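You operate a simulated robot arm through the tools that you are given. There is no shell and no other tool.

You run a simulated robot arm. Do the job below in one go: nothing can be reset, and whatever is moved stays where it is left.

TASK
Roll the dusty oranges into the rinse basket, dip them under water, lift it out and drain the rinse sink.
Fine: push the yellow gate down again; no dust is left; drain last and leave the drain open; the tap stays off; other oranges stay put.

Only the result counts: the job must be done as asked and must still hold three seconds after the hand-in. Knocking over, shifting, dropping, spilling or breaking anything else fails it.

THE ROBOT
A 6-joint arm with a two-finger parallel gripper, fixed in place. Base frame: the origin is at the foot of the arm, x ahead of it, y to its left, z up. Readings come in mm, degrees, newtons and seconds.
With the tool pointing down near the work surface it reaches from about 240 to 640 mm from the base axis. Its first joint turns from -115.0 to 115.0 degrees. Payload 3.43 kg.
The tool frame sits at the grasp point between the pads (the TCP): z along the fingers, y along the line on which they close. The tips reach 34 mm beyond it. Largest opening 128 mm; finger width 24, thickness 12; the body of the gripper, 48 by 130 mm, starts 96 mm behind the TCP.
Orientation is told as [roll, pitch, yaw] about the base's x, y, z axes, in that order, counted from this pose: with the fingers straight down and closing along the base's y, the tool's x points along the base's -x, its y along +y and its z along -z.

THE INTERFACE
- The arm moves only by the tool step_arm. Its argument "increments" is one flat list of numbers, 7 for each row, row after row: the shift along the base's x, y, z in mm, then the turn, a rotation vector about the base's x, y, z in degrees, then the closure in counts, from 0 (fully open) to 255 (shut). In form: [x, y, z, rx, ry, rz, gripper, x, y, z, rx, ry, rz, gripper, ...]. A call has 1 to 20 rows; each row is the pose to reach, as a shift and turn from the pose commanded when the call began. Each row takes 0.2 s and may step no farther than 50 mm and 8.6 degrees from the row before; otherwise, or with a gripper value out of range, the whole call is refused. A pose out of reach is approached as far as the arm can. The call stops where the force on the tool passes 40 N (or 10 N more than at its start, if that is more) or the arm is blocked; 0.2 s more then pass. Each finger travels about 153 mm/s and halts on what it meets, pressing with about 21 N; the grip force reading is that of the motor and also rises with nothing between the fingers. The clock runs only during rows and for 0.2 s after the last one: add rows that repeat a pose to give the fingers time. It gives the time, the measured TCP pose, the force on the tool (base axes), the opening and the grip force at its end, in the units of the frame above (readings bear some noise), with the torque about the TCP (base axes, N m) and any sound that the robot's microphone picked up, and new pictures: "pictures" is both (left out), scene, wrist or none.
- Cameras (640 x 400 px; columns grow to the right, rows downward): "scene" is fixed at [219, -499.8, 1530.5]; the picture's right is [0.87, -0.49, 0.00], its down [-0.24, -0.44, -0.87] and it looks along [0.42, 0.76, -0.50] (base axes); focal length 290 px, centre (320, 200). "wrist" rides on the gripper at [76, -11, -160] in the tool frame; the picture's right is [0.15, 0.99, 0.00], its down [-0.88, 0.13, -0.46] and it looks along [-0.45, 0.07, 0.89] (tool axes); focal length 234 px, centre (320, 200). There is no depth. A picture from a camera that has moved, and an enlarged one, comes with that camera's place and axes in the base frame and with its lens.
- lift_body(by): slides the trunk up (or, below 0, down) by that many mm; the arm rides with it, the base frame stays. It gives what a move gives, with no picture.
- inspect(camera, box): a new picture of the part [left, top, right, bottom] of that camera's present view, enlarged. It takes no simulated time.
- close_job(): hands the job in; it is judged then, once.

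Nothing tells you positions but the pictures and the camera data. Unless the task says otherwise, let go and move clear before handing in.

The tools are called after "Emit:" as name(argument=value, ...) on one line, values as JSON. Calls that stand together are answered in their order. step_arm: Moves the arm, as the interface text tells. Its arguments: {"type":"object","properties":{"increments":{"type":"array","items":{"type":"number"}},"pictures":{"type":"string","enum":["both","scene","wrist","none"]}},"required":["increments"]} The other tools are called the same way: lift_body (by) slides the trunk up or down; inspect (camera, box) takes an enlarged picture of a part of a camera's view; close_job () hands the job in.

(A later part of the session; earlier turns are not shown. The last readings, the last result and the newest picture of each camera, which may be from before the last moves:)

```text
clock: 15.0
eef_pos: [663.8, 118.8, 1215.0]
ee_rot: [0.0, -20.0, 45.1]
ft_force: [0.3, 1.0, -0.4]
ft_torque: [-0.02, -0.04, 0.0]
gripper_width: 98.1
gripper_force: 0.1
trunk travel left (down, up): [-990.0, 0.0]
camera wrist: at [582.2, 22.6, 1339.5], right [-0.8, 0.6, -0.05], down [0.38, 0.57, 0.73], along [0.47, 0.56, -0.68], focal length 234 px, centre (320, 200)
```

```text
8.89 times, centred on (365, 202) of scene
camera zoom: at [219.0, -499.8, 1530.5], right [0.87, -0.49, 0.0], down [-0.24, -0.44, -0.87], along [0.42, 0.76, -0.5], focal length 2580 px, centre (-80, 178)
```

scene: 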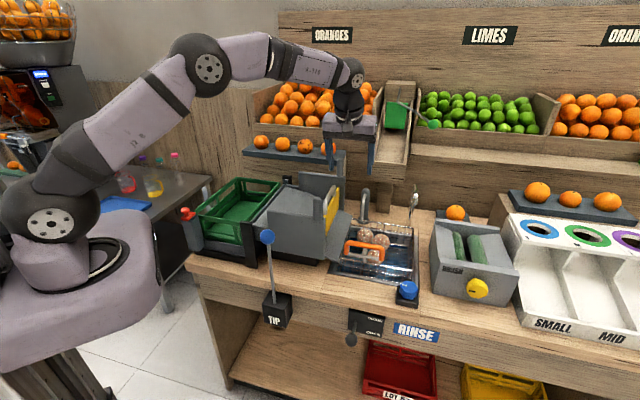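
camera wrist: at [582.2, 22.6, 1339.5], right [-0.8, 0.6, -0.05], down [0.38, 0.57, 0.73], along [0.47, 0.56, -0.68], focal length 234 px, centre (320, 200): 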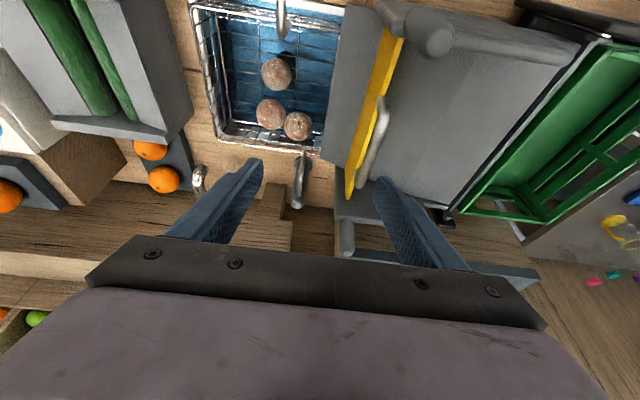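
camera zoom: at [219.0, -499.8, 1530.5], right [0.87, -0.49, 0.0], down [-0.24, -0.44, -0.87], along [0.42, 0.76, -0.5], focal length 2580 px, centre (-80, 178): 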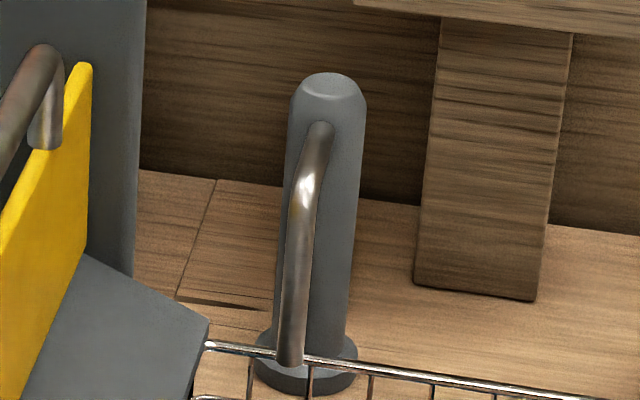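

Emit:
step_arm(increments=[-6, -30, -5, -5, 5, 0, 60, -12, -60, -15, -10, 10, 0, 60, -18, -90, -30, -14.1, 14.1, 0, 60, -26, -121, -35, -14.1, 14.1, 0, 60, -26, -121, -35, -14.1, 14.1, 0, 60], pictures="none")

Emit:
step_arm(increments=[0, 0, 0, 0, 0, 8, 60, 0, 0, 0, 0, 0, 16, 60, 0, 0, 0, 0, 0, 24, 60, 0, 0, 0, 0, 0, 32, 60, 0, 0, 0, 0, 0, 40, 60, 0, 0, 0, 0, 0, 48, 60, 0, 0, 0, 0, 0, 56, 60, 0, 0, 0, 0, 0, 64, 60, 0, 0, 0, 0, 0, 72, 60, 0, 0, 0, 0, 0, 80, 60, 0, 0, 0, 0, 0, 88, 60, 0, 0, 0, 0, 0, 90, 60])

Emit:
inspect(camera="wrist", box=[160, 60, 480, 260])

```text
clock: 16.2
eef_pos: [641.3, -1.8, 1180.4]
ee_rot: [0.1, 0.2, 45.0]
ft_force: [0.4, -0.2, 0.0]
ft_torque: [-0.04, 0.02, 0.0]
gripper_width: 97.8
gripper_force: 0.1
trunk travel left (down, up): [-990.0, 0.0]
```

```text
clock: 18.8
eef_pos: [640.1, -1.2, 1179.8]
ee_rot: [0.0, 0.0, 135.2]
ft_force: [0.1, -0.5, -0.5]
ft_torque: [0.0, 0.01, 0.02]
gripper_width: 98.4
gripper_force: 0.1
trunk travel left (down, up): [-990.0, 0.0]
camera wrist: at [701.4, -45.9, 1340.1], right [-0.59, -0.8, 0.0], down [-0.72, 0.53, 0.46], along [-0.37, 0.27, -0.89], focal length 234 px, centre (320, 200)
```

scene: 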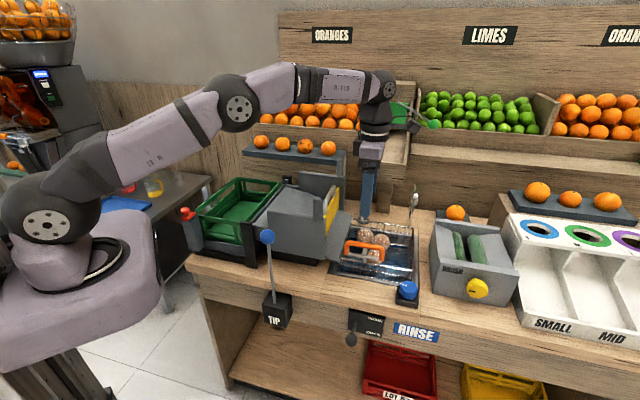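
wrist: 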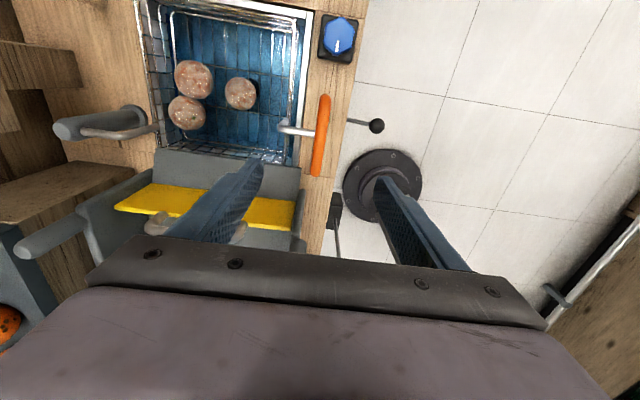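

```text
2.00 times, centred on (320, 160) of wrist
camera zoom: at [701.4, -45.9, 1340.1], right [-0.59, -0.8, 0.0], down [-0.72, 0.53, 0.46], along [-0.37, 0.27, -0.89], focal length 468 px, centre (320, 280)
```

zoom: 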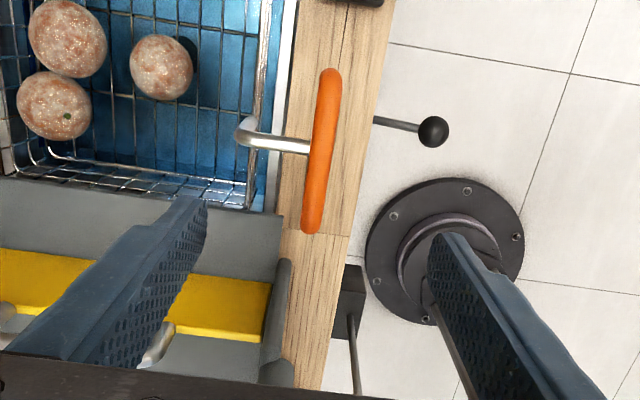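

Now it's clear: the handle is on a bent bracket rising from the basket's front rim, with its centre at about [642,-3,1009]. I'll descend and grip the bar.

Emit:
step_arm(increments=[2, -2, -45, 0, 0, 0, 60, 2, -2, -90, 0, 0, 0, 60, 2, -2, -125, 0, 0, 0, 60, 2, -2, -148, 0, 0, 0, 60, 2, -2, -158, 0, 0, 0, 60, 2, -2, -158, 0, 0, 0, 60])

Emit:
inspect(camera="scene", box=[310, 200, 430, 290])

Emit:
inspect(camera="wrist", box=[200, 60, 440, 260])

```text
clock: 20.2
eef_pos: [641.9, -4.5, 1020.2]
ee_rot: [0.1, 0.1, 134.9]
ft_force: [-0.4, -0.2, 0.3]
ft_torque: [0.01, 0.03, 0.03]
gripper_width: 98.0
gripper_force: 0.0
trunk travel left (down, up): [-990.0, 0.0]
camera wrist: at [703.7, -50.0, 1180.9], right [-0.6, -0.8, 0.0], down [-0.71, 0.53, 0.46], along [-0.37, 0.27, -0.89], focal length 234 px, centre (320, 200)
```

scene: 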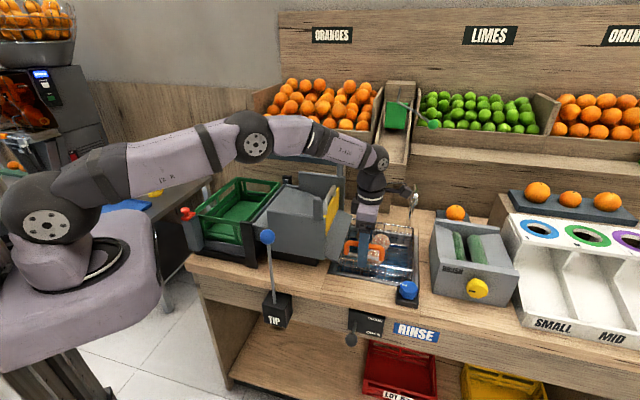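
wrist: 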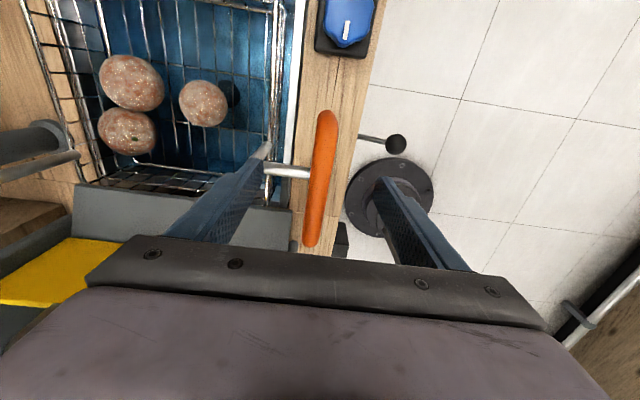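

```text
4.44 times, centred on (370, 245) of scene
camera zoom: at [219.0, -499.8, 1530.5], right [0.87, -0.49, 0.0], down [-0.24, -0.44, -0.87], along [0.42, 0.76, -0.5], focal length 1290 px, centre (98, 0)
```

zoom: 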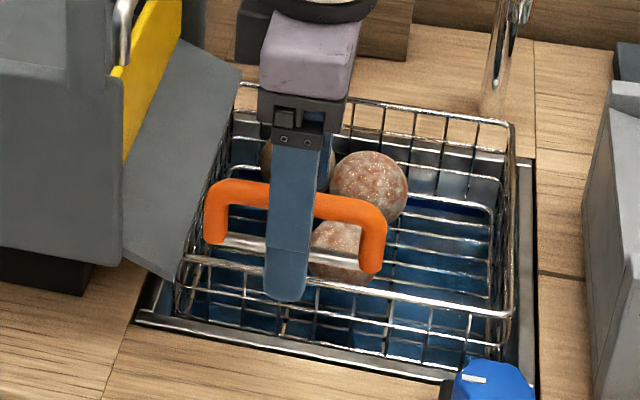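

```text
2.00 times, centred on (320, 160) of wrist
camera zoom: at [703.7, -50.0, 1180.9], right [-0.6, -0.8, 0.0], down [-0.71, 0.53, 0.46], along [-0.37, 0.27, -0.89], focal length 468 px, centre (320, 280)
```

zoom: 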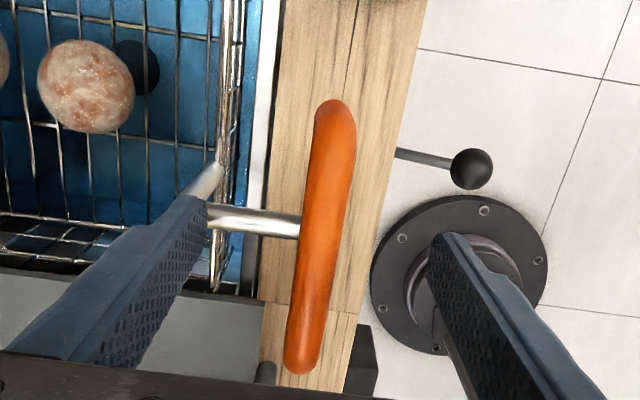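

Emit:
step_arm(increments=[0, 0, 0, 0, 0, 0, 180, 0, 0, 0, 0, 0, 0, 255, 0, 0, 0, 0, 0, 0, 255, 0, 0, 0, 0, 0, 0, 255])

Emit:
inspect(camera="scene", box=[310, 200, 430, 290])

```text
clock: 21.2
eef_pos: [642.2, -3.4, 1020.9]
ee_rot: [0.1, 0.1, 135.1]
ft_force: [4.8, 4.1, 1.5]
ft_torque: [0.1, -0.03, 0.0]
gripper_width: 15.6
gripper_force: 45.0
trunk travel left (down, up): [-990.0, 0.0]
camera wrist: at [704.6, -48.9, 1181.2], right [-0.6, -0.8, 0.0], down [-0.72, 0.53, 0.45], along [-0.37, 0.27, -0.89], focal length 234 px, centre (320, 200)
```

scene: 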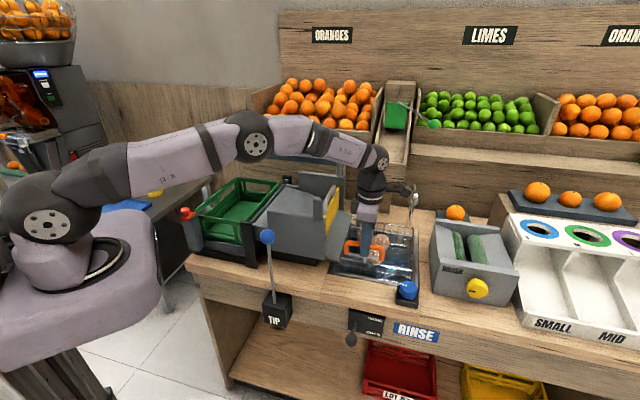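
wrist: 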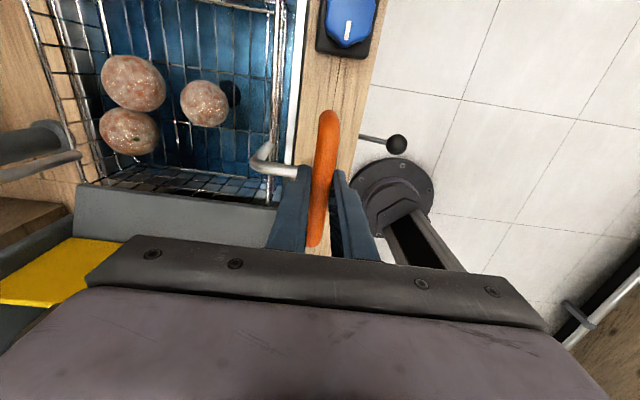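

```text
4.44 times, centred on (370, 245) of scene
camera zoom: at [219.0, -499.8, 1530.5], right [0.87, -0.49, 0.0], down [-0.24, -0.44, -0.87], along [0.42, 0.76, -0.5], focal length 1290 px, centre (98, 0)
```

zoom: 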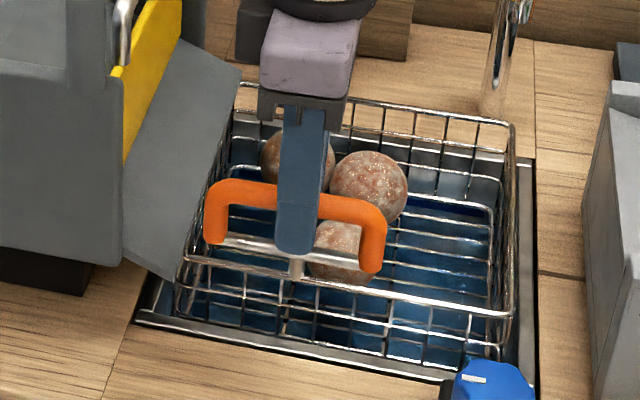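

Gripped. Now I'll push down gently to see how the basket moves.

Emit:
step_arm(increments=[0, 0, -10, 0, 0, 0, 255, 0, 0, -20, 0, 0, 0, 255, 0, 0, -30, 0, 0, 0, 255, 0, 0, -30, 0, 0, 0, 255])

Emit:
inspect(camera="scene", box=[310, 200, 430, 290])

```text
clock: 22.2
eef_pos: [643.5, -3.9, 991.0]
ee_rot: [-0.1, 0.2, 135.1]
ft_force: [8.2, 5.1, 7.5]
ft_torque: [-0.91, -1.01, -0.02]
gripper_width: 15.9
gripper_force: 45.0
trunk travel left (down, up): [-990.0, 0.0]
camera wrist: at [704.3, -48.7, 1151.0], right [-0.6, -0.8, 0.0], down [-0.72, 0.53, 0.45], along [-0.36, 0.27, -0.89], focal length 234 px, centre (320, 200)
```

scene: 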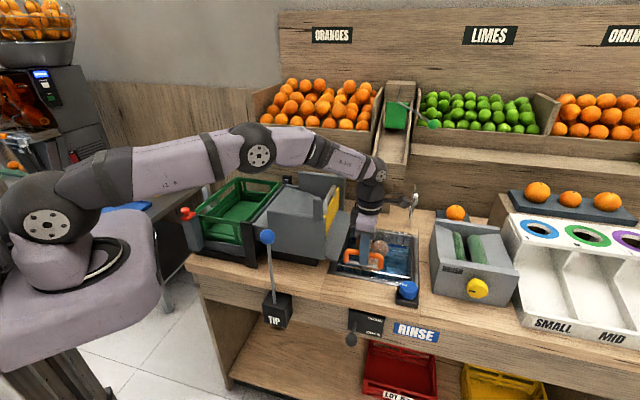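
wrist: 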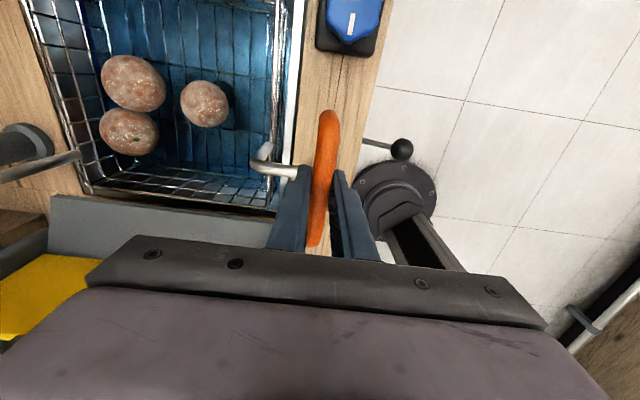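

```text
4.44 times, centred on (370, 245) of scene
camera zoom: at [219.0, -499.8, 1530.5], right [0.87, -0.49, 0.0], down [-0.24, -0.44, -0.87], along [0.42, 0.76, -0.5], focal length 1290 px, centre (98, 0)
```

zoom: 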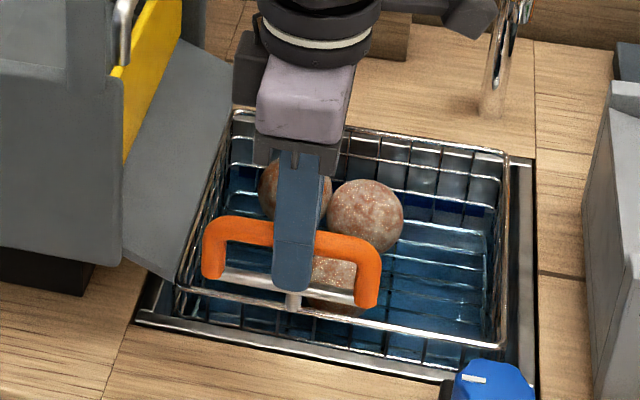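

The basket slides down level on a guide with light resistance. I'll continue down.

Emit:
step_arm(increments=[1, 1, -10, 0, 0, 0, 255, 1, 1, -20, 0, 0, 0, 255, 1, 1, -30, 0, 0, 0, 255, 1, 1, -40, 0, 0, 0, 255, 1, 1, -40, 0, 0, 0, 255])

Emit:
inspect(camera="scene", box=[310, 200, 430, 290])

```text
clock: 23.4
eef_pos: [643.5, -5.0, 952.4]
ee_rot: [-0.1, 0.1, 135.0]
ft_force: [7.9, -3.7, 7.4]
ft_torque: [-0.95, -0.99, -0.02]
gripper_width: 15.3
gripper_force: 44.5
trunk travel left (down, up): [-990.0, 0.0]
camera wrist: at [704.5, -48.8, 1111.9], right [-0.6, -0.8, 0.0], down [-0.72, 0.53, 0.45], along [-0.36, 0.27, -0.89], focal length 234 px, centre (320, 200)
```

scene: 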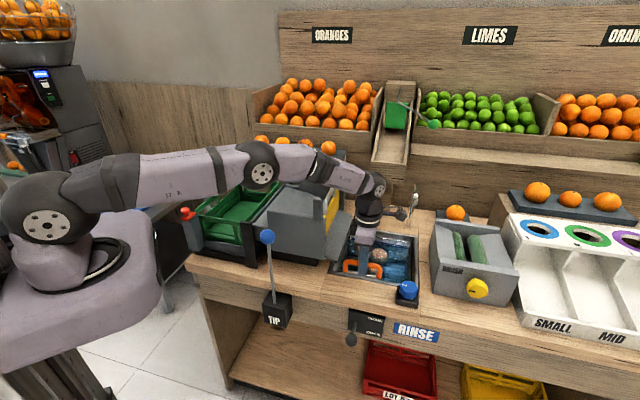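
wrist: 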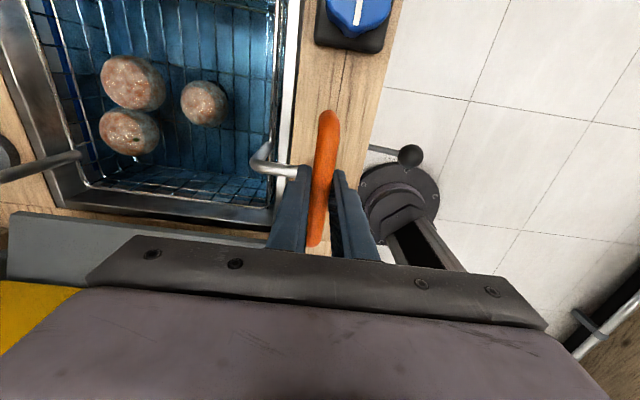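

```text
4.44 times, centred on (370, 245) of scene
camera zoom: at [219.0, -499.8, 1530.5], right [0.87, -0.49, 0.0], down [-0.24, -0.44, -0.87], along [0.42, 0.76, -0.5], focal length 1290 px, centre (98, 0)
```

zoom: 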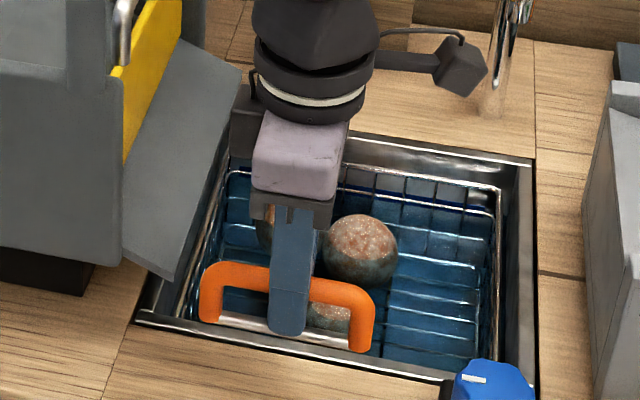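

Emit:
step_arm(increments=[0, 0, -10, 0, 0, 0, 255, 0, 0, -20, 0, 0, 0, 255, 0, 0, -30, 0, 0, 0, 255, 0, 0, -40, 0, 0, 0, 255, 0, 0, -40, 0, 0, 0, 255])

Emit:
inspect(camera="scene", box=[310, 200, 430, 290])

Emit:
inspect(camera="wrist", box=[40, 0, 320, 220])

```text
clock: 24.6
eef_pos: [642.0, -3.6, 917.9]
ee_rot: [-0.4, 0.4, 135.0]
ft_force: [1.9, -4.6, 32.8]
ft_torque: [0.16, 0.17, 0.05]
gripper_width: 15.5
gripper_force: 45.1
trunk travel left (down, up): [-990.0, 0.0]
camera wrist: at [702.8, -48.8, 1079.5], right [-0.6, -0.8, -0.01], down [-0.72, 0.53, 0.45], along [-0.36, 0.27, -0.89], focal length 234 px, centre (320, 200)
```

scene: 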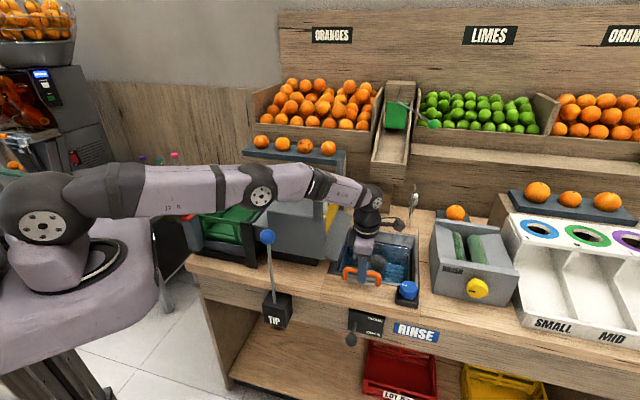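
wrist: 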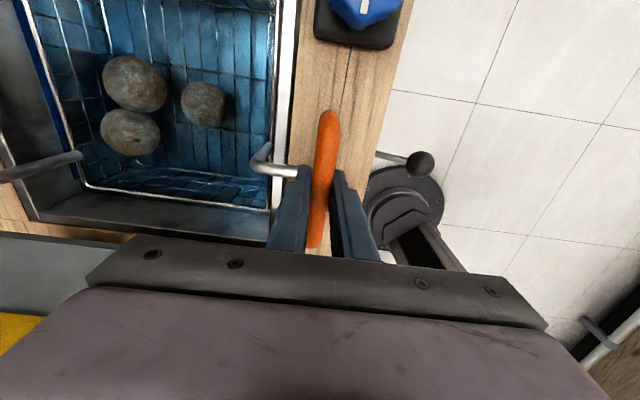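

```text
4.44 times, centred on (370, 245) of scene
camera zoom: at [219.0, -499.8, 1530.5], right [0.87, -0.49, 0.0], down [-0.24, -0.44, -0.87], along [0.42, 0.76, -0.5], focal length 1290 px, centre (98, 0)
```

zoom: 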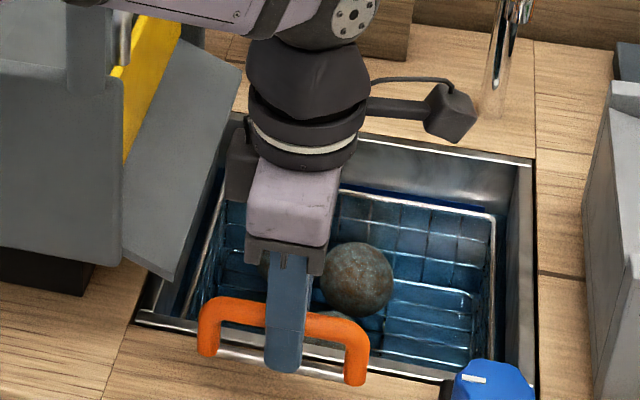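

```text
1.82 times, centred on (180, 110) of wrist
camera zoom: at [702.8, -48.8, 1079.5], right [-0.6, -0.8, -0.01], down [-0.72, 0.53, 0.45], along [-0.36, 0.27, -0.89], focal length 426 px, centre (574, 364)
```

zoom: 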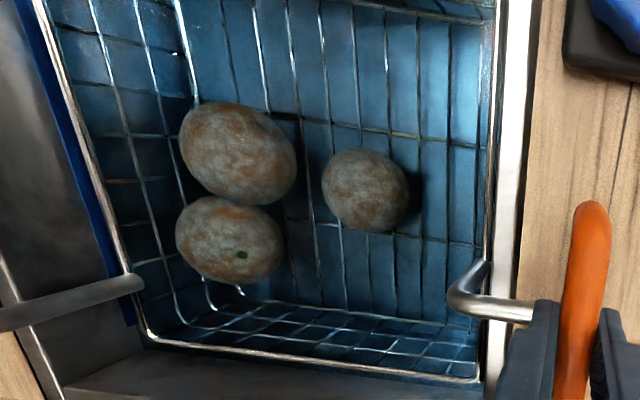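

The basket is at its lower stop with the oranges fully under water, and the dust has begun to fade. I'll hold here and watch.

Emit:
step_arm(increments=[0, 0, 4, 0, 0, 0, 255, 0, 0, 4, 0, 0, 0, 255, 0, 0, 4, 0, 0, 0, 255, 0, 0, 4, 0, 0, 0, 255, 0, 0, 4, 0, 0, 0, 255, 0, 0, 4, 0, 0, 0, 255, 0, 0, 4, 0, 0, 0, 255, 0, 0, 4, 0, 0, 0, 255, 0, 0, 4, 0, 0, 0, 255, 0, 0, 4, 0, 0, 0, 255, 0, 0, 4, 0, 0, 0, 255, 0, 0, 4, 0, 0, 0, 255, 0, 0, 4, 0, 0, 0, 255, 0, 0, 4, 0, 0, 0, 255, 0, 0, 4, 0, 0, 0, 255])

Emit:
inspect(camera="wrist", box=[40, 0, 320, 220])

```text
clock: 27.8
eef_pos: [643.0, -3.3, 919.0]
ee_rot: [-0.2, 0.2, 135.0]
ft_force: [6.0, -5.6, 19.9]
ft_torque: [-0.13, -0.11, 0.04]
gripper_width: 15.8
gripper_force: 44.8
trunk travel left (down, up): [-990.0, 0.0]
camera wrist: at [703.6, -48.8, 1079.0], right [-0.6, -0.8, 0.0], down [-0.72, 0.53, 0.45], along [-0.36, 0.27, -0.89], focal length 234 px, centre (320, 200)
```

scene: 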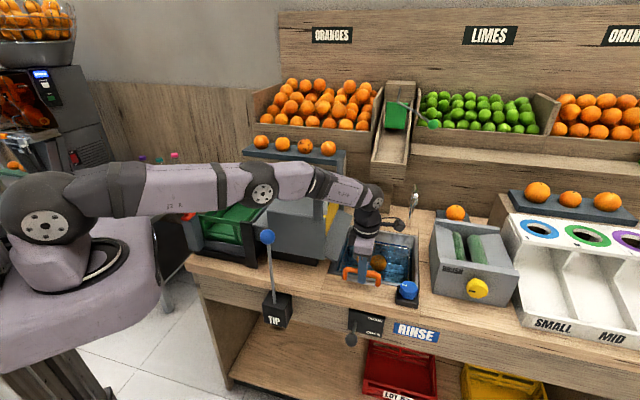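
wrist: 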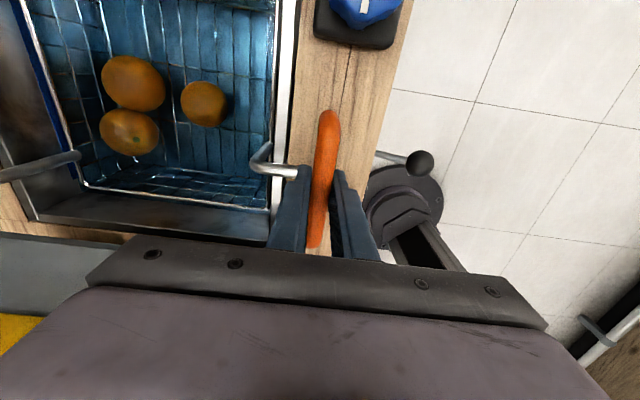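

```text
1.82 times, centred on (180, 110) of wrist
camera zoom: at [703.6, -48.8, 1079.0], right [-0.6, -0.8, 0.0], down [-0.72, 0.53, 0.45], along [-0.36, 0.27, -0.89], focal length 426 px, centre (574, 364)
```

zoom: 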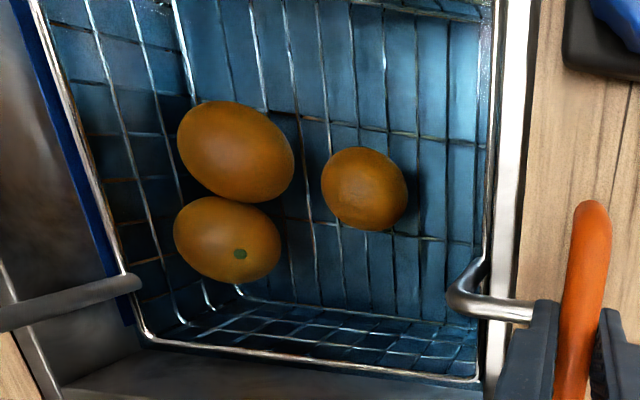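

The oranges look clean. I'll hold a few more seconds to be safe before lifting.

Emit:
step_arm(increments=[0, 0, 0, 0, 0, 0, 255, 0, 0, 0, 0, 0, 0, 255, 0, 0, 0, 0, 0, 0, 255, 0, 0, 0, 0, 0, 0, 255, 0, 0, 0, 0, 0, 0, 255, 0, 0, 0, 0, 0, 0, 255, 0, 0, 0, 0, 0, 0, 255, 0, 0, 0, 0, 0, 0, 255, 0, 0, 0, 0, 0, 0, 255, 0, 0, 0, 0, 0, 0, 255, 0, 0, 0, 0, 0, 0, 255, 0, 0, 0, 0, 0, 0, 255, 0, 0, 0, 0, 0, 0, 255, 0, 0, 0, 0, 0, 0, 255, 0, 0, 0, 0, 0, 0, 255], pictures="wrist")

Emit:
inspect(camera="wrist", box=[80, 30, 240, 170])

```text
clock: 31.0
eef_pos: [642.5, -3.8, 917.4]
ee_rot: [-0.3, 0.2, 135.0]
ft_force: [5.7, -3.2, 20.4]
ft_torque: [-0.02, 0.0, 0.0]
gripper_width: 15.5
gripper_force: 44.8
trunk travel left (down, up): [-990.0, 0.0]
camera wrist: at [703.6, -48.7, 1078.9], right [-0.6, -0.8, 0.0], down [-0.72, 0.53, 0.45], along [-0.36, 0.27, -0.89], focal length 234 px, centre (320, 200)
```

wrist: 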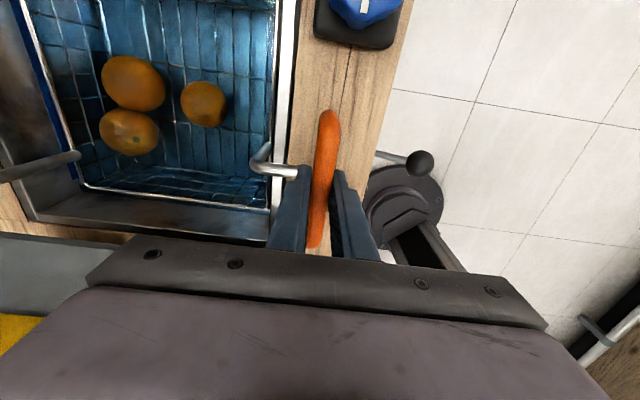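

```text
2.86 times, centred on (160, 100) of wrist
camera zoom: at [703.6, -48.7, 1078.9], right [-0.6, -0.8, 0.0], down [-0.72, 0.53, 0.45], along [-0.36, 0.27, -0.89], focal length 669 px, centre (777, 486)
```

zoom: 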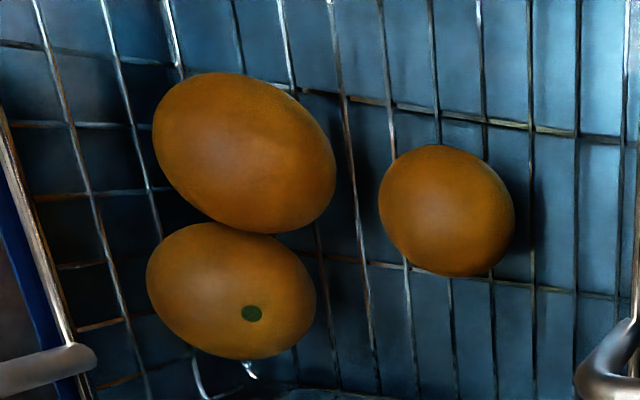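

The oranges are clean, so I'll lift the basket back to its upper position.

Emit:
step_arm(increments=[0, 0, 10, 0, 0, 0, 255, 0, 0, 20, 0, 0, 0, 255, 0, 0, 30, 0, 0, 0, 255, 0, 0, 40, 0, 0, 0, 255, 0, 0, 50, 0, 0, 0, 255, 0, 0, 60, 0, 0, 0, 255, 0, 0, 70, 0, 0, 0, 255, 0, 0, 80, 0, 0, 0, 255, 0, 0, 90, 0, 0, 0, 255, 0, 0, 98, 0, 0, 0, 255, 0, 0, 98, 0, 0, 0, 255])

Emit:
inspect(camera="scene", box=[310, 200, 430, 290])

```text
clock: 33.4
eef_pos: [642.7, -3.8, 1013.1]
ee_rot: [0.0, 0.1, 135.0]
ft_force: [-0.3, -1.4, -3.3]
ft_torque: [0.83, 0.91, -0.02]
gripper_width: 15.8
gripper_force: 44.9
trunk travel left (down, up): [-990.0, 0.0]
camera wrist: at [704.2, -48.5, 1173.9], right [-0.6, -0.8, 0.0], down [-0.71, 0.53, 0.46], along [-0.37, 0.27, -0.89], focal length 234 px, centre (320, 200)
```

scene: 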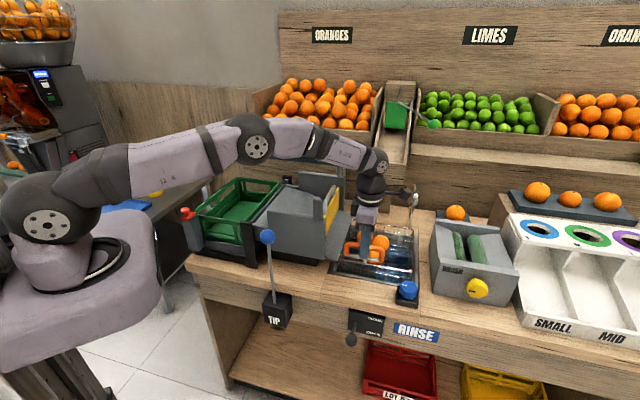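
wrist: 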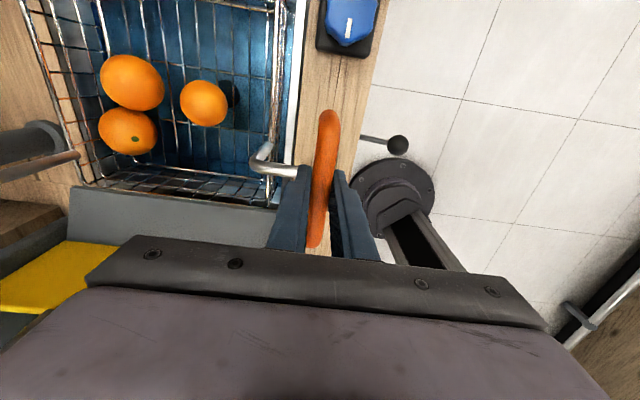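

```text
4.44 times, centred on (370, 245) of scene
camera zoom: at [219.0, -499.8, 1530.5], right [0.87, -0.49, 0.0], down [-0.24, -0.44, -0.87], along [0.42, 0.76, -0.5], focal length 1290 px, centre (98, 0)
```

zoom: 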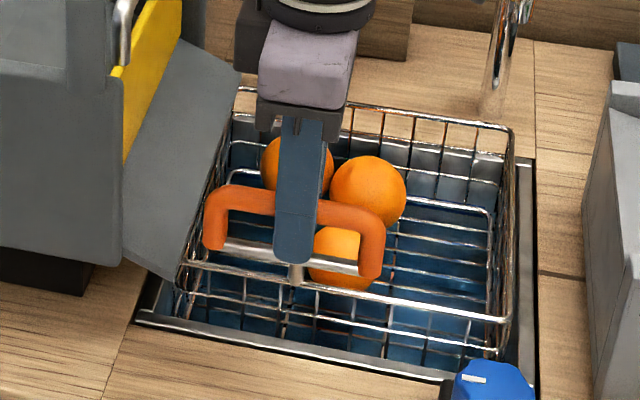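

The oranges are clean and out of the water. I'll bring the basket up the last few mm to where it started, release, and check that it stays.

Emit:
step_arm(increments=[0, 0, 5, 0, 0, 0, 255, 0, 0, 9, 0, 0, 0, 255, 0, 0, 9, 0, 0, 0, 255], pictures="none")

Emit:
step_arm(increments=[0, 0, 0, 0, 0, 0, 220, 0, 0, 0, 0, 0, 0, 190, 0, 0, 0, 0, 0, 0, 150, 0, 0, 0, 0, 0, 0, 100, 0, 0, 0, 0, 0, 0, 100])

Emit:
inspect(camera="scene", box=[310, 200, 430, 290])

```text
clock: 34.2
eef_pos: [643.1, -4.3, 1019.4]
ee_rot: [0.3, -0.2, 135.0]
ft_force: [0.5, -1.0, -21.5]
ft_torque: [-0.71, -0.78, -0.01]
gripper_width: 16.0
gripper_force: 45.1
trunk travel left (down, up): [-990.0, 0.0]
```

```text
clock: 35.4
eef_pos: [642.2, -3.3, 1022.2]
ee_rot: [0.0, 0.0, 135.0]
ft_force: [0.8, 0.0, -0.7]
ft_torque: [0.01, 0.01, 0.03]
gripper_width: 77.8
gripper_force: 0.0
trunk travel left (down, up): [-990.0, 0.0]
camera wrist: at [703.4, -48.2, 1182.5], right [-0.6, -0.8, 0.0], down [-0.71, 0.53, 0.46], along [-0.37, 0.27, -0.89], focal length 234 px, centre (320, 200)
```

scene: 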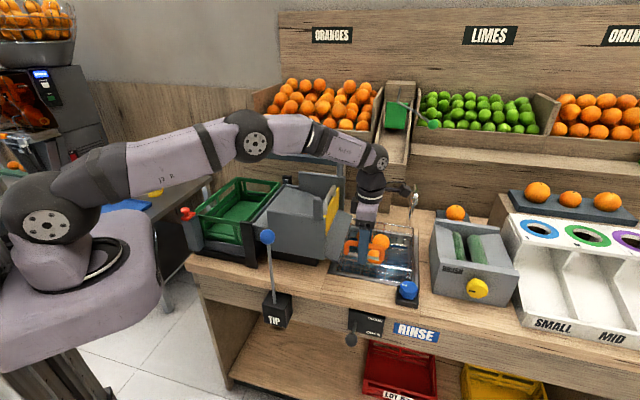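
wrist: 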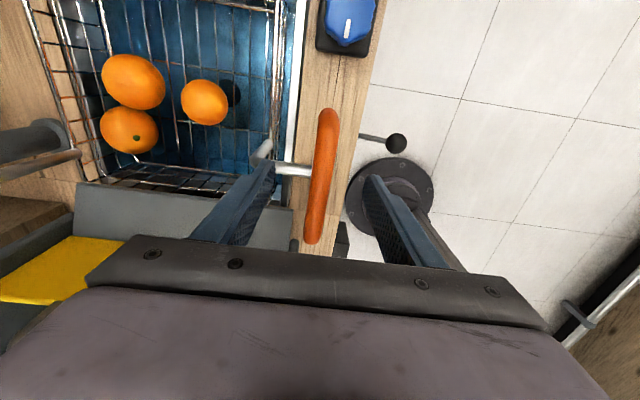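

```text
4.44 times, centred on (370, 245) of scene
camera zoom: at [219.0, -499.8, 1530.5], right [0.87, -0.49, 0.0], down [-0.24, -0.44, -0.87], along [0.42, 0.76, -0.5], focal length 1290 px, centre (98, 0)
```

zoom: 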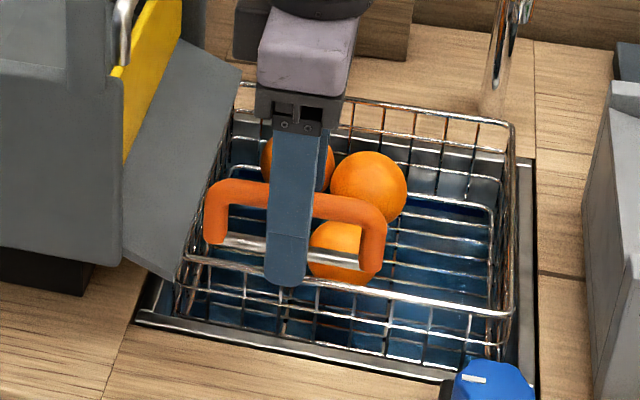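

The basket is at its upper stop and holding. The tap wasn't touched. Next I'll go to the drain lever: its knob is at about [546,-95,782], and the lever tips down towards OPEN. I'll lift clear, retreat, and turn the wrist with the fingers closed.

Emit:
step_arm(increments=[0, 0, 45, 0, 0, 0, 100, 0, 0, 90, 0, 0, 0, 100, 0, 0, 130, 0, 0, -4, 100, -30, -30, 130, 0, 0, -12, 100, -60, -60, 130, 0, 0, -20, 100, -96, -92, 130, 0, 0, -28, 150, -96, -92, 130, 0, 0, -36, 200, -96, -92, 130, 0, 0, -44, 255, -96, -92, 130, 0, 0, -52, 255, -96, -92, 130, 0, 0, -60, 255, -96, -92, 130, 0, 0, -68, 255, -96, -92, 130, 0, 0, -76, 255, -96, -92, 130, 0, 0, -84, 255, -96, -92, 130, 0, 0, -90, 255, -96, -92, 130, 0, 0, -90, 255])

Emit:
inspect(camera="scene", box=[310, 200, 430, 290])

Emit:
inspect(camera="wrist", box=[240, 60, 400, 240])

```text
clock: 38.6
eef_pos: [546.9, -94.5, 1152.8]
ee_rot: [0.0, -0.1, 44.9]
ft_force: [0.4, 1.0, 0.2]
ft_torque: [0.0, 0.04, 0.0]
gripper_width: 0.0
gripper_force: 20.8
trunk travel left (down, up): [-990.0, 0.0]
camera wrist: at [501.3, -155.7, 1312.9], right [-0.8, 0.6, 0.0], down [0.53, 0.71, 0.46], along [0.27, 0.37, -0.89], focal length 234 px, centre (320, 200)
```

scene: 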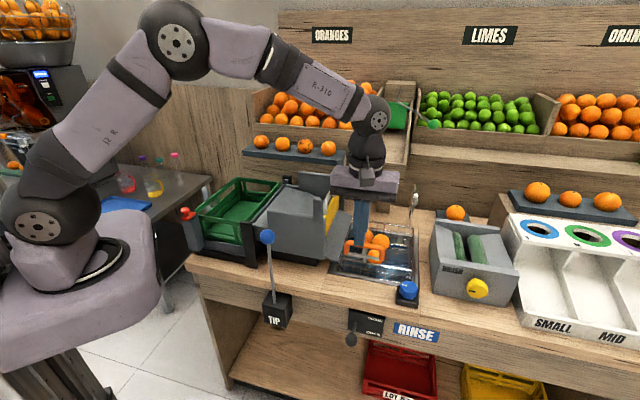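
wrist: 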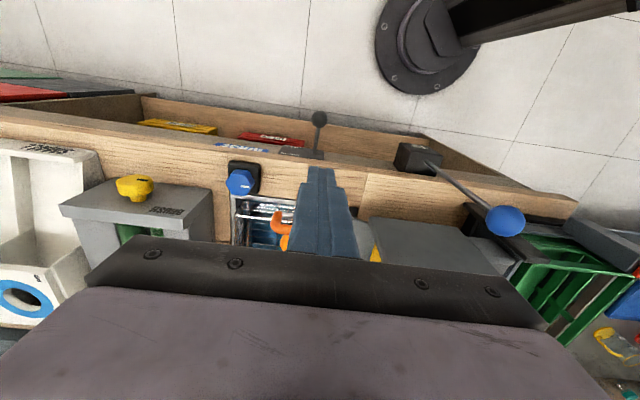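

```text
4.44 times, centred on (370, 245) of scene
camera zoom: at [219.0, -499.8, 1530.5], right [0.87, -0.49, 0.0], down [-0.24, -0.44, -0.87], along [0.42, 0.76, -0.5], focal length 1290 px, centre (98, 0)
```

zoom: 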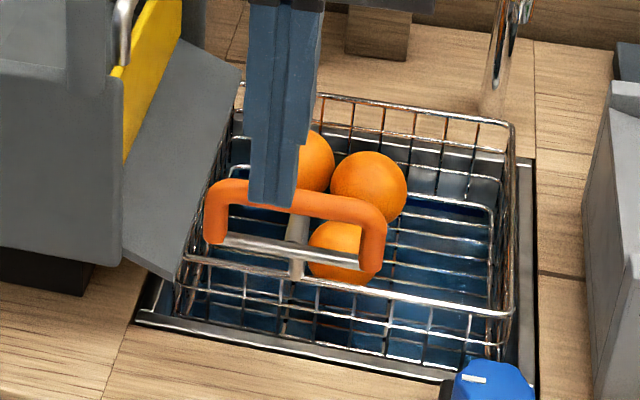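

```text
2.22 times, centred on (320, 150) of wrist
camera zoom: at [501.3, -155.7, 1312.9], right [-0.8, 0.6, 0.0], down [0.53, 0.71, 0.46], along [0.27, 0.37, -0.89], focal length 520 px, centre (320, 311)
```

zoom: 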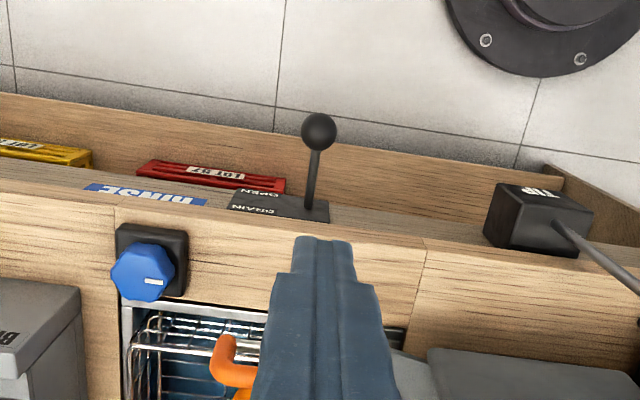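

Emit:
step_arm(increments=[-1, 0, -45, 0, 0, 0, 255, -1, 0, -90, 0, 0, 0, 255, -1, 0, -135, 0, 0, 0, 255, -1, 0, -180, 0, 0, 0, 255, -1, 0, -225, 0, 0, 0, 255, -1, 0, -265, 0, 0, 0, 255, -1, 0, -280, 0, 0, 0, 255, -1, 0, -280, 0, 0, 0, 255])

Emit:
inspect(camera="scene", box=[300, 260, 420, 360])

Emit:
inspect(camera="wrist", box=[240, 60, 400, 240])

```text
clock: 40.4
eef_pos: [546.0, -96.0, 876.0]
ee_rot: [0.0, 0.0, 44.9]
ft_force: [0.7, 0.8, 0.0]
ft_torque: [-0.02, -0.02, 0.01]
gripper_width: 0.3
gripper_force: 21.3
trunk travel left (down, up): [-990.0, 0.0]
camera wrist: at [500.0, -157.2, 1034.5], right [-0.8, 0.6, 0.0], down [0.53, 0.71, 0.46], along [0.27, 0.37, -0.89], focal length 234 px, centre (320, 200)
```

scene: 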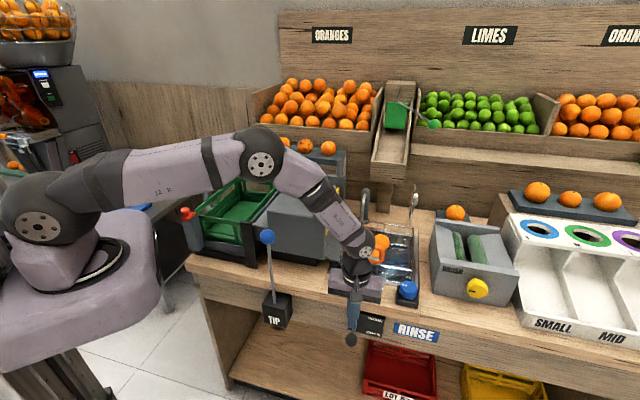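
wrist: 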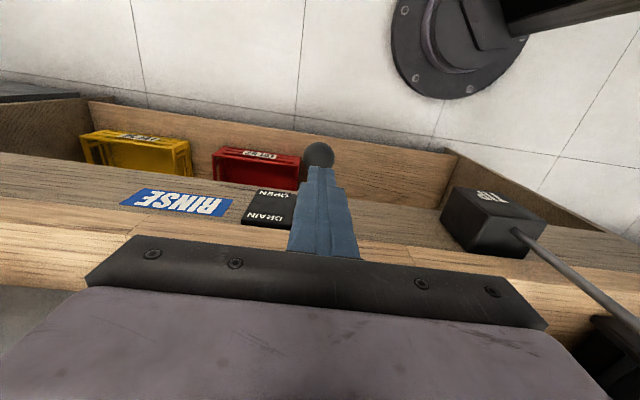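

```text
4.00 times, centred on (360, 310) of scene
camera zoom: at [219.0, -499.8, 1530.5], right [0.87, -0.49, 0.0], down [-0.24, -0.44, -0.87], along [0.42, 0.76, -0.5], focal length 1161 px, centre (160, -240)
```

zoom: 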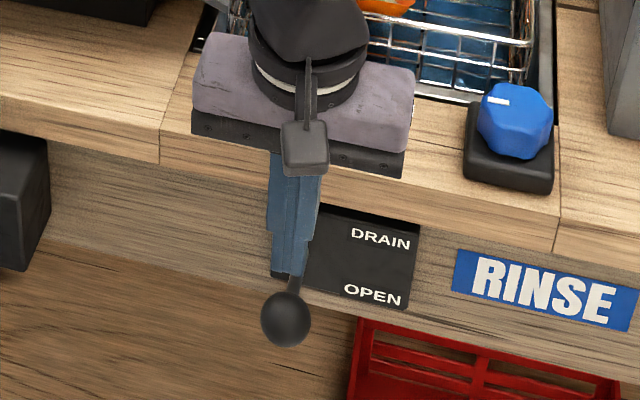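

```text
2.22 times, centred on (320, 150) of wrist
camera zoom: at [500.0, -157.2, 1034.5], right [-0.8, 0.6, 0.0], down [0.53, 0.71, 0.46], along [0.27, 0.37, -0.89], focal length 520 px, centre (320, 311)
```

zoom: 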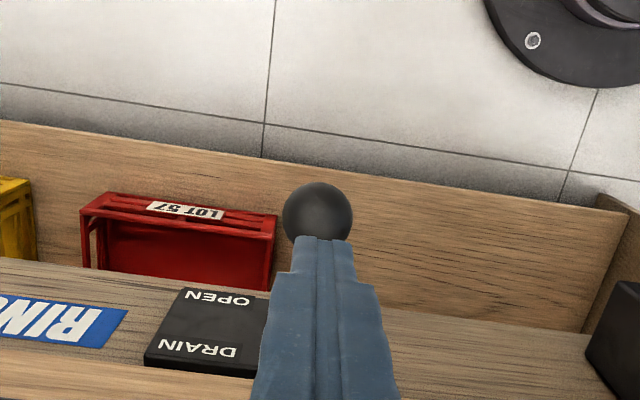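

The fingertips are right over the knob, so I'll press it down.

Emit:
step_arm(increments=[-1, -1, -20, 0, 0, 0, 255, -1, -1, -38, 0, 0, 0, 255, -1, -1, -48, 0, 0, 0, 255, -1, -1, -58, 0, 0, 0, 255, -1, -1, -68, 0, 0, 0, 255, -1, -1, -68, 0, 0, 0, 255])

Emit:
inspect(camera="scene", box=[300, 260, 420, 360])

Emit:
inspect(camera="wrist", box=[240, 60, 400, 240])

```text
clock: 41.8
eef_pos: [544.8, -95.9, 805.6]
ee_rot: [0.1, 0.0, 44.9]
ft_force: [-0.4, 0.6, -0.1]
ft_torque: [-0.03, -0.02, 0.02]
gripper_width: 0.3
gripper_force: 21.3
trunk travel left (down, up): [-990.0, 0.0]
camera wrist: at [499.5, -156.9, 965.4], right [-0.8, 0.6, 0.0], down [0.53, 0.71, 0.46], along [0.27, 0.37, -0.89], focal length 234 px, centre (320, 200)
```

scene: 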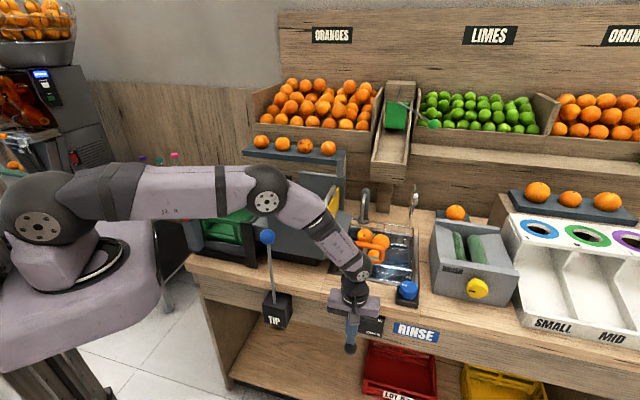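
wrist: 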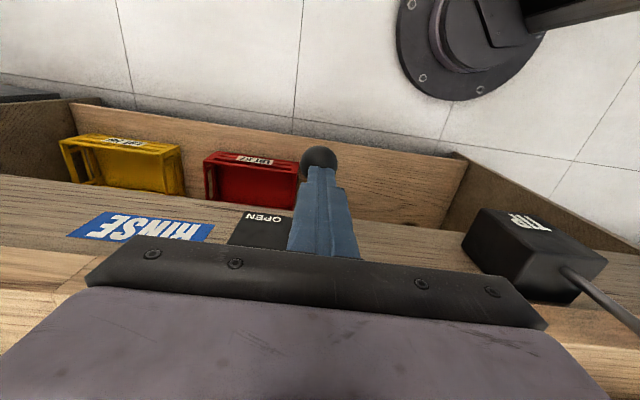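

```text
4.00 times, centred on (360, 310) of scene
camera zoom: at [219.0, -499.8, 1530.5], right [0.87, -0.49, 0.0], down [-0.24, -0.44, -0.87], along [0.42, 0.76, -0.5], focal length 1161 px, centre (160, -240)
```

zoom: 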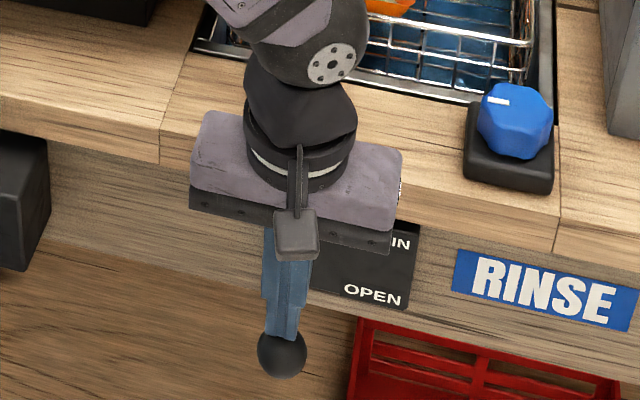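

```text
2.22 times, centred on (320, 150) of wrist
camera zoom: at [499.5, -156.9, 965.4], right [-0.8, 0.6, 0.0], down [0.53, 0.71, 0.46], along [0.27, 0.37, -0.89], focal length 520 px, centre (320, 311)
```

zoom: 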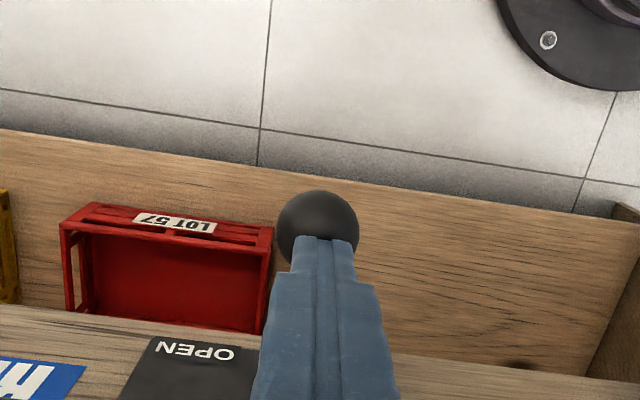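

The lever is following down with little force. I'll continue.

Emit:
step_arm(increments=[0, 0, -12, 0, 0, 0, 255, 1, 1, -24, 0, 0, 0, 255, 3, 3, -36, 0, 0, 0, 255, 5, 5, -48, 0, 0, 0, 255, 5, 5, -48, 0, 0, 0, 255])

Emit:
inspect(camera="scene", box=[300, 200, 420, 360])

Emit:
inspect(camera="wrist", box=[240, 60, 400, 240])

```text
clock: 43.0
eef_pos: [548.5, -91.8, 761.3]
ee_rot: [-0.3, -0.1, 45.0]
ft_force: [-7.7, -2.9, 26.2]
ft_torque: [-0.23, 0.31, -0.04]
gripper_width: 0.5
gripper_force: 20.9
trunk travel left (down, up): [-990.0, 0.0]
camera wrist: at [502.6, -151.7, 921.3], right [-0.8, 0.6, 0.0], down [0.53, 0.72, 0.46], along [0.28, 0.36, -0.89], focal length 234 px, centre (320, 200)
```

scene: 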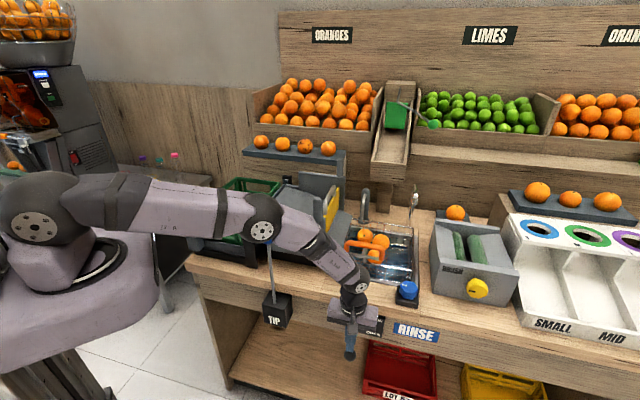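
wrist: 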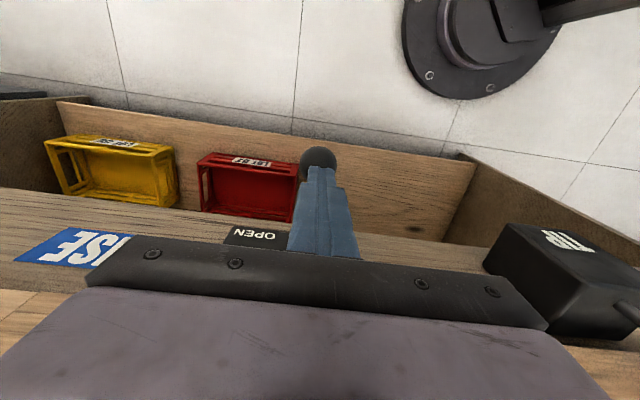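

```text
2.50 times, centred on (360, 280) of scene
camera zoom: at [219.0, -499.8, 1530.5], right [0.87, -0.49, 0.0], down [-0.24, -0.44, -0.87], along [0.42, 0.76, -0.5], focal length 726 px, centre (220, 0)
```

zoom: 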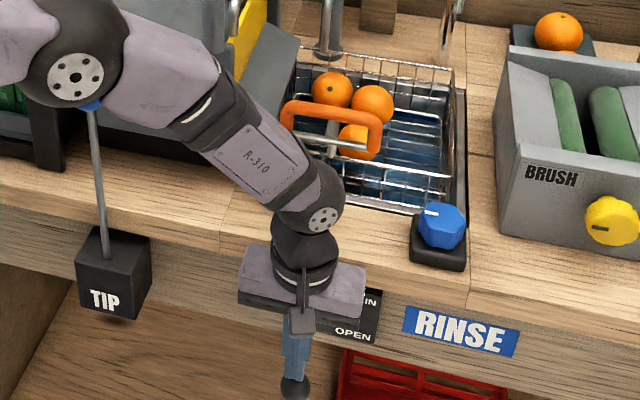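

```text
2.22 times, centred on (320, 150) of wrist
camera zoom: at [502.6, -151.7, 921.3], right [-0.8, 0.6, 0.0], down [0.53, 0.72, 0.46], along [0.28, 0.36, -0.89], focal length 520 px, centre (320, 311)
```

zoom: 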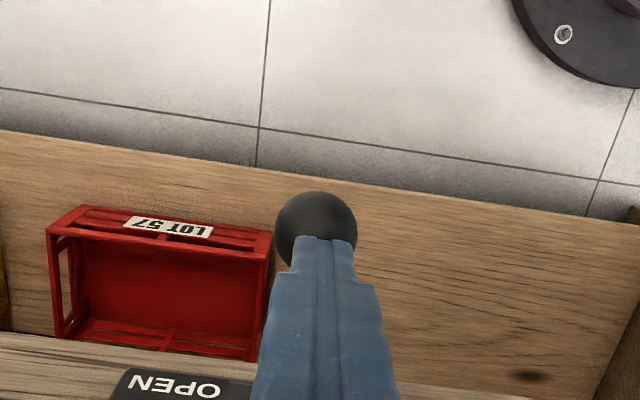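

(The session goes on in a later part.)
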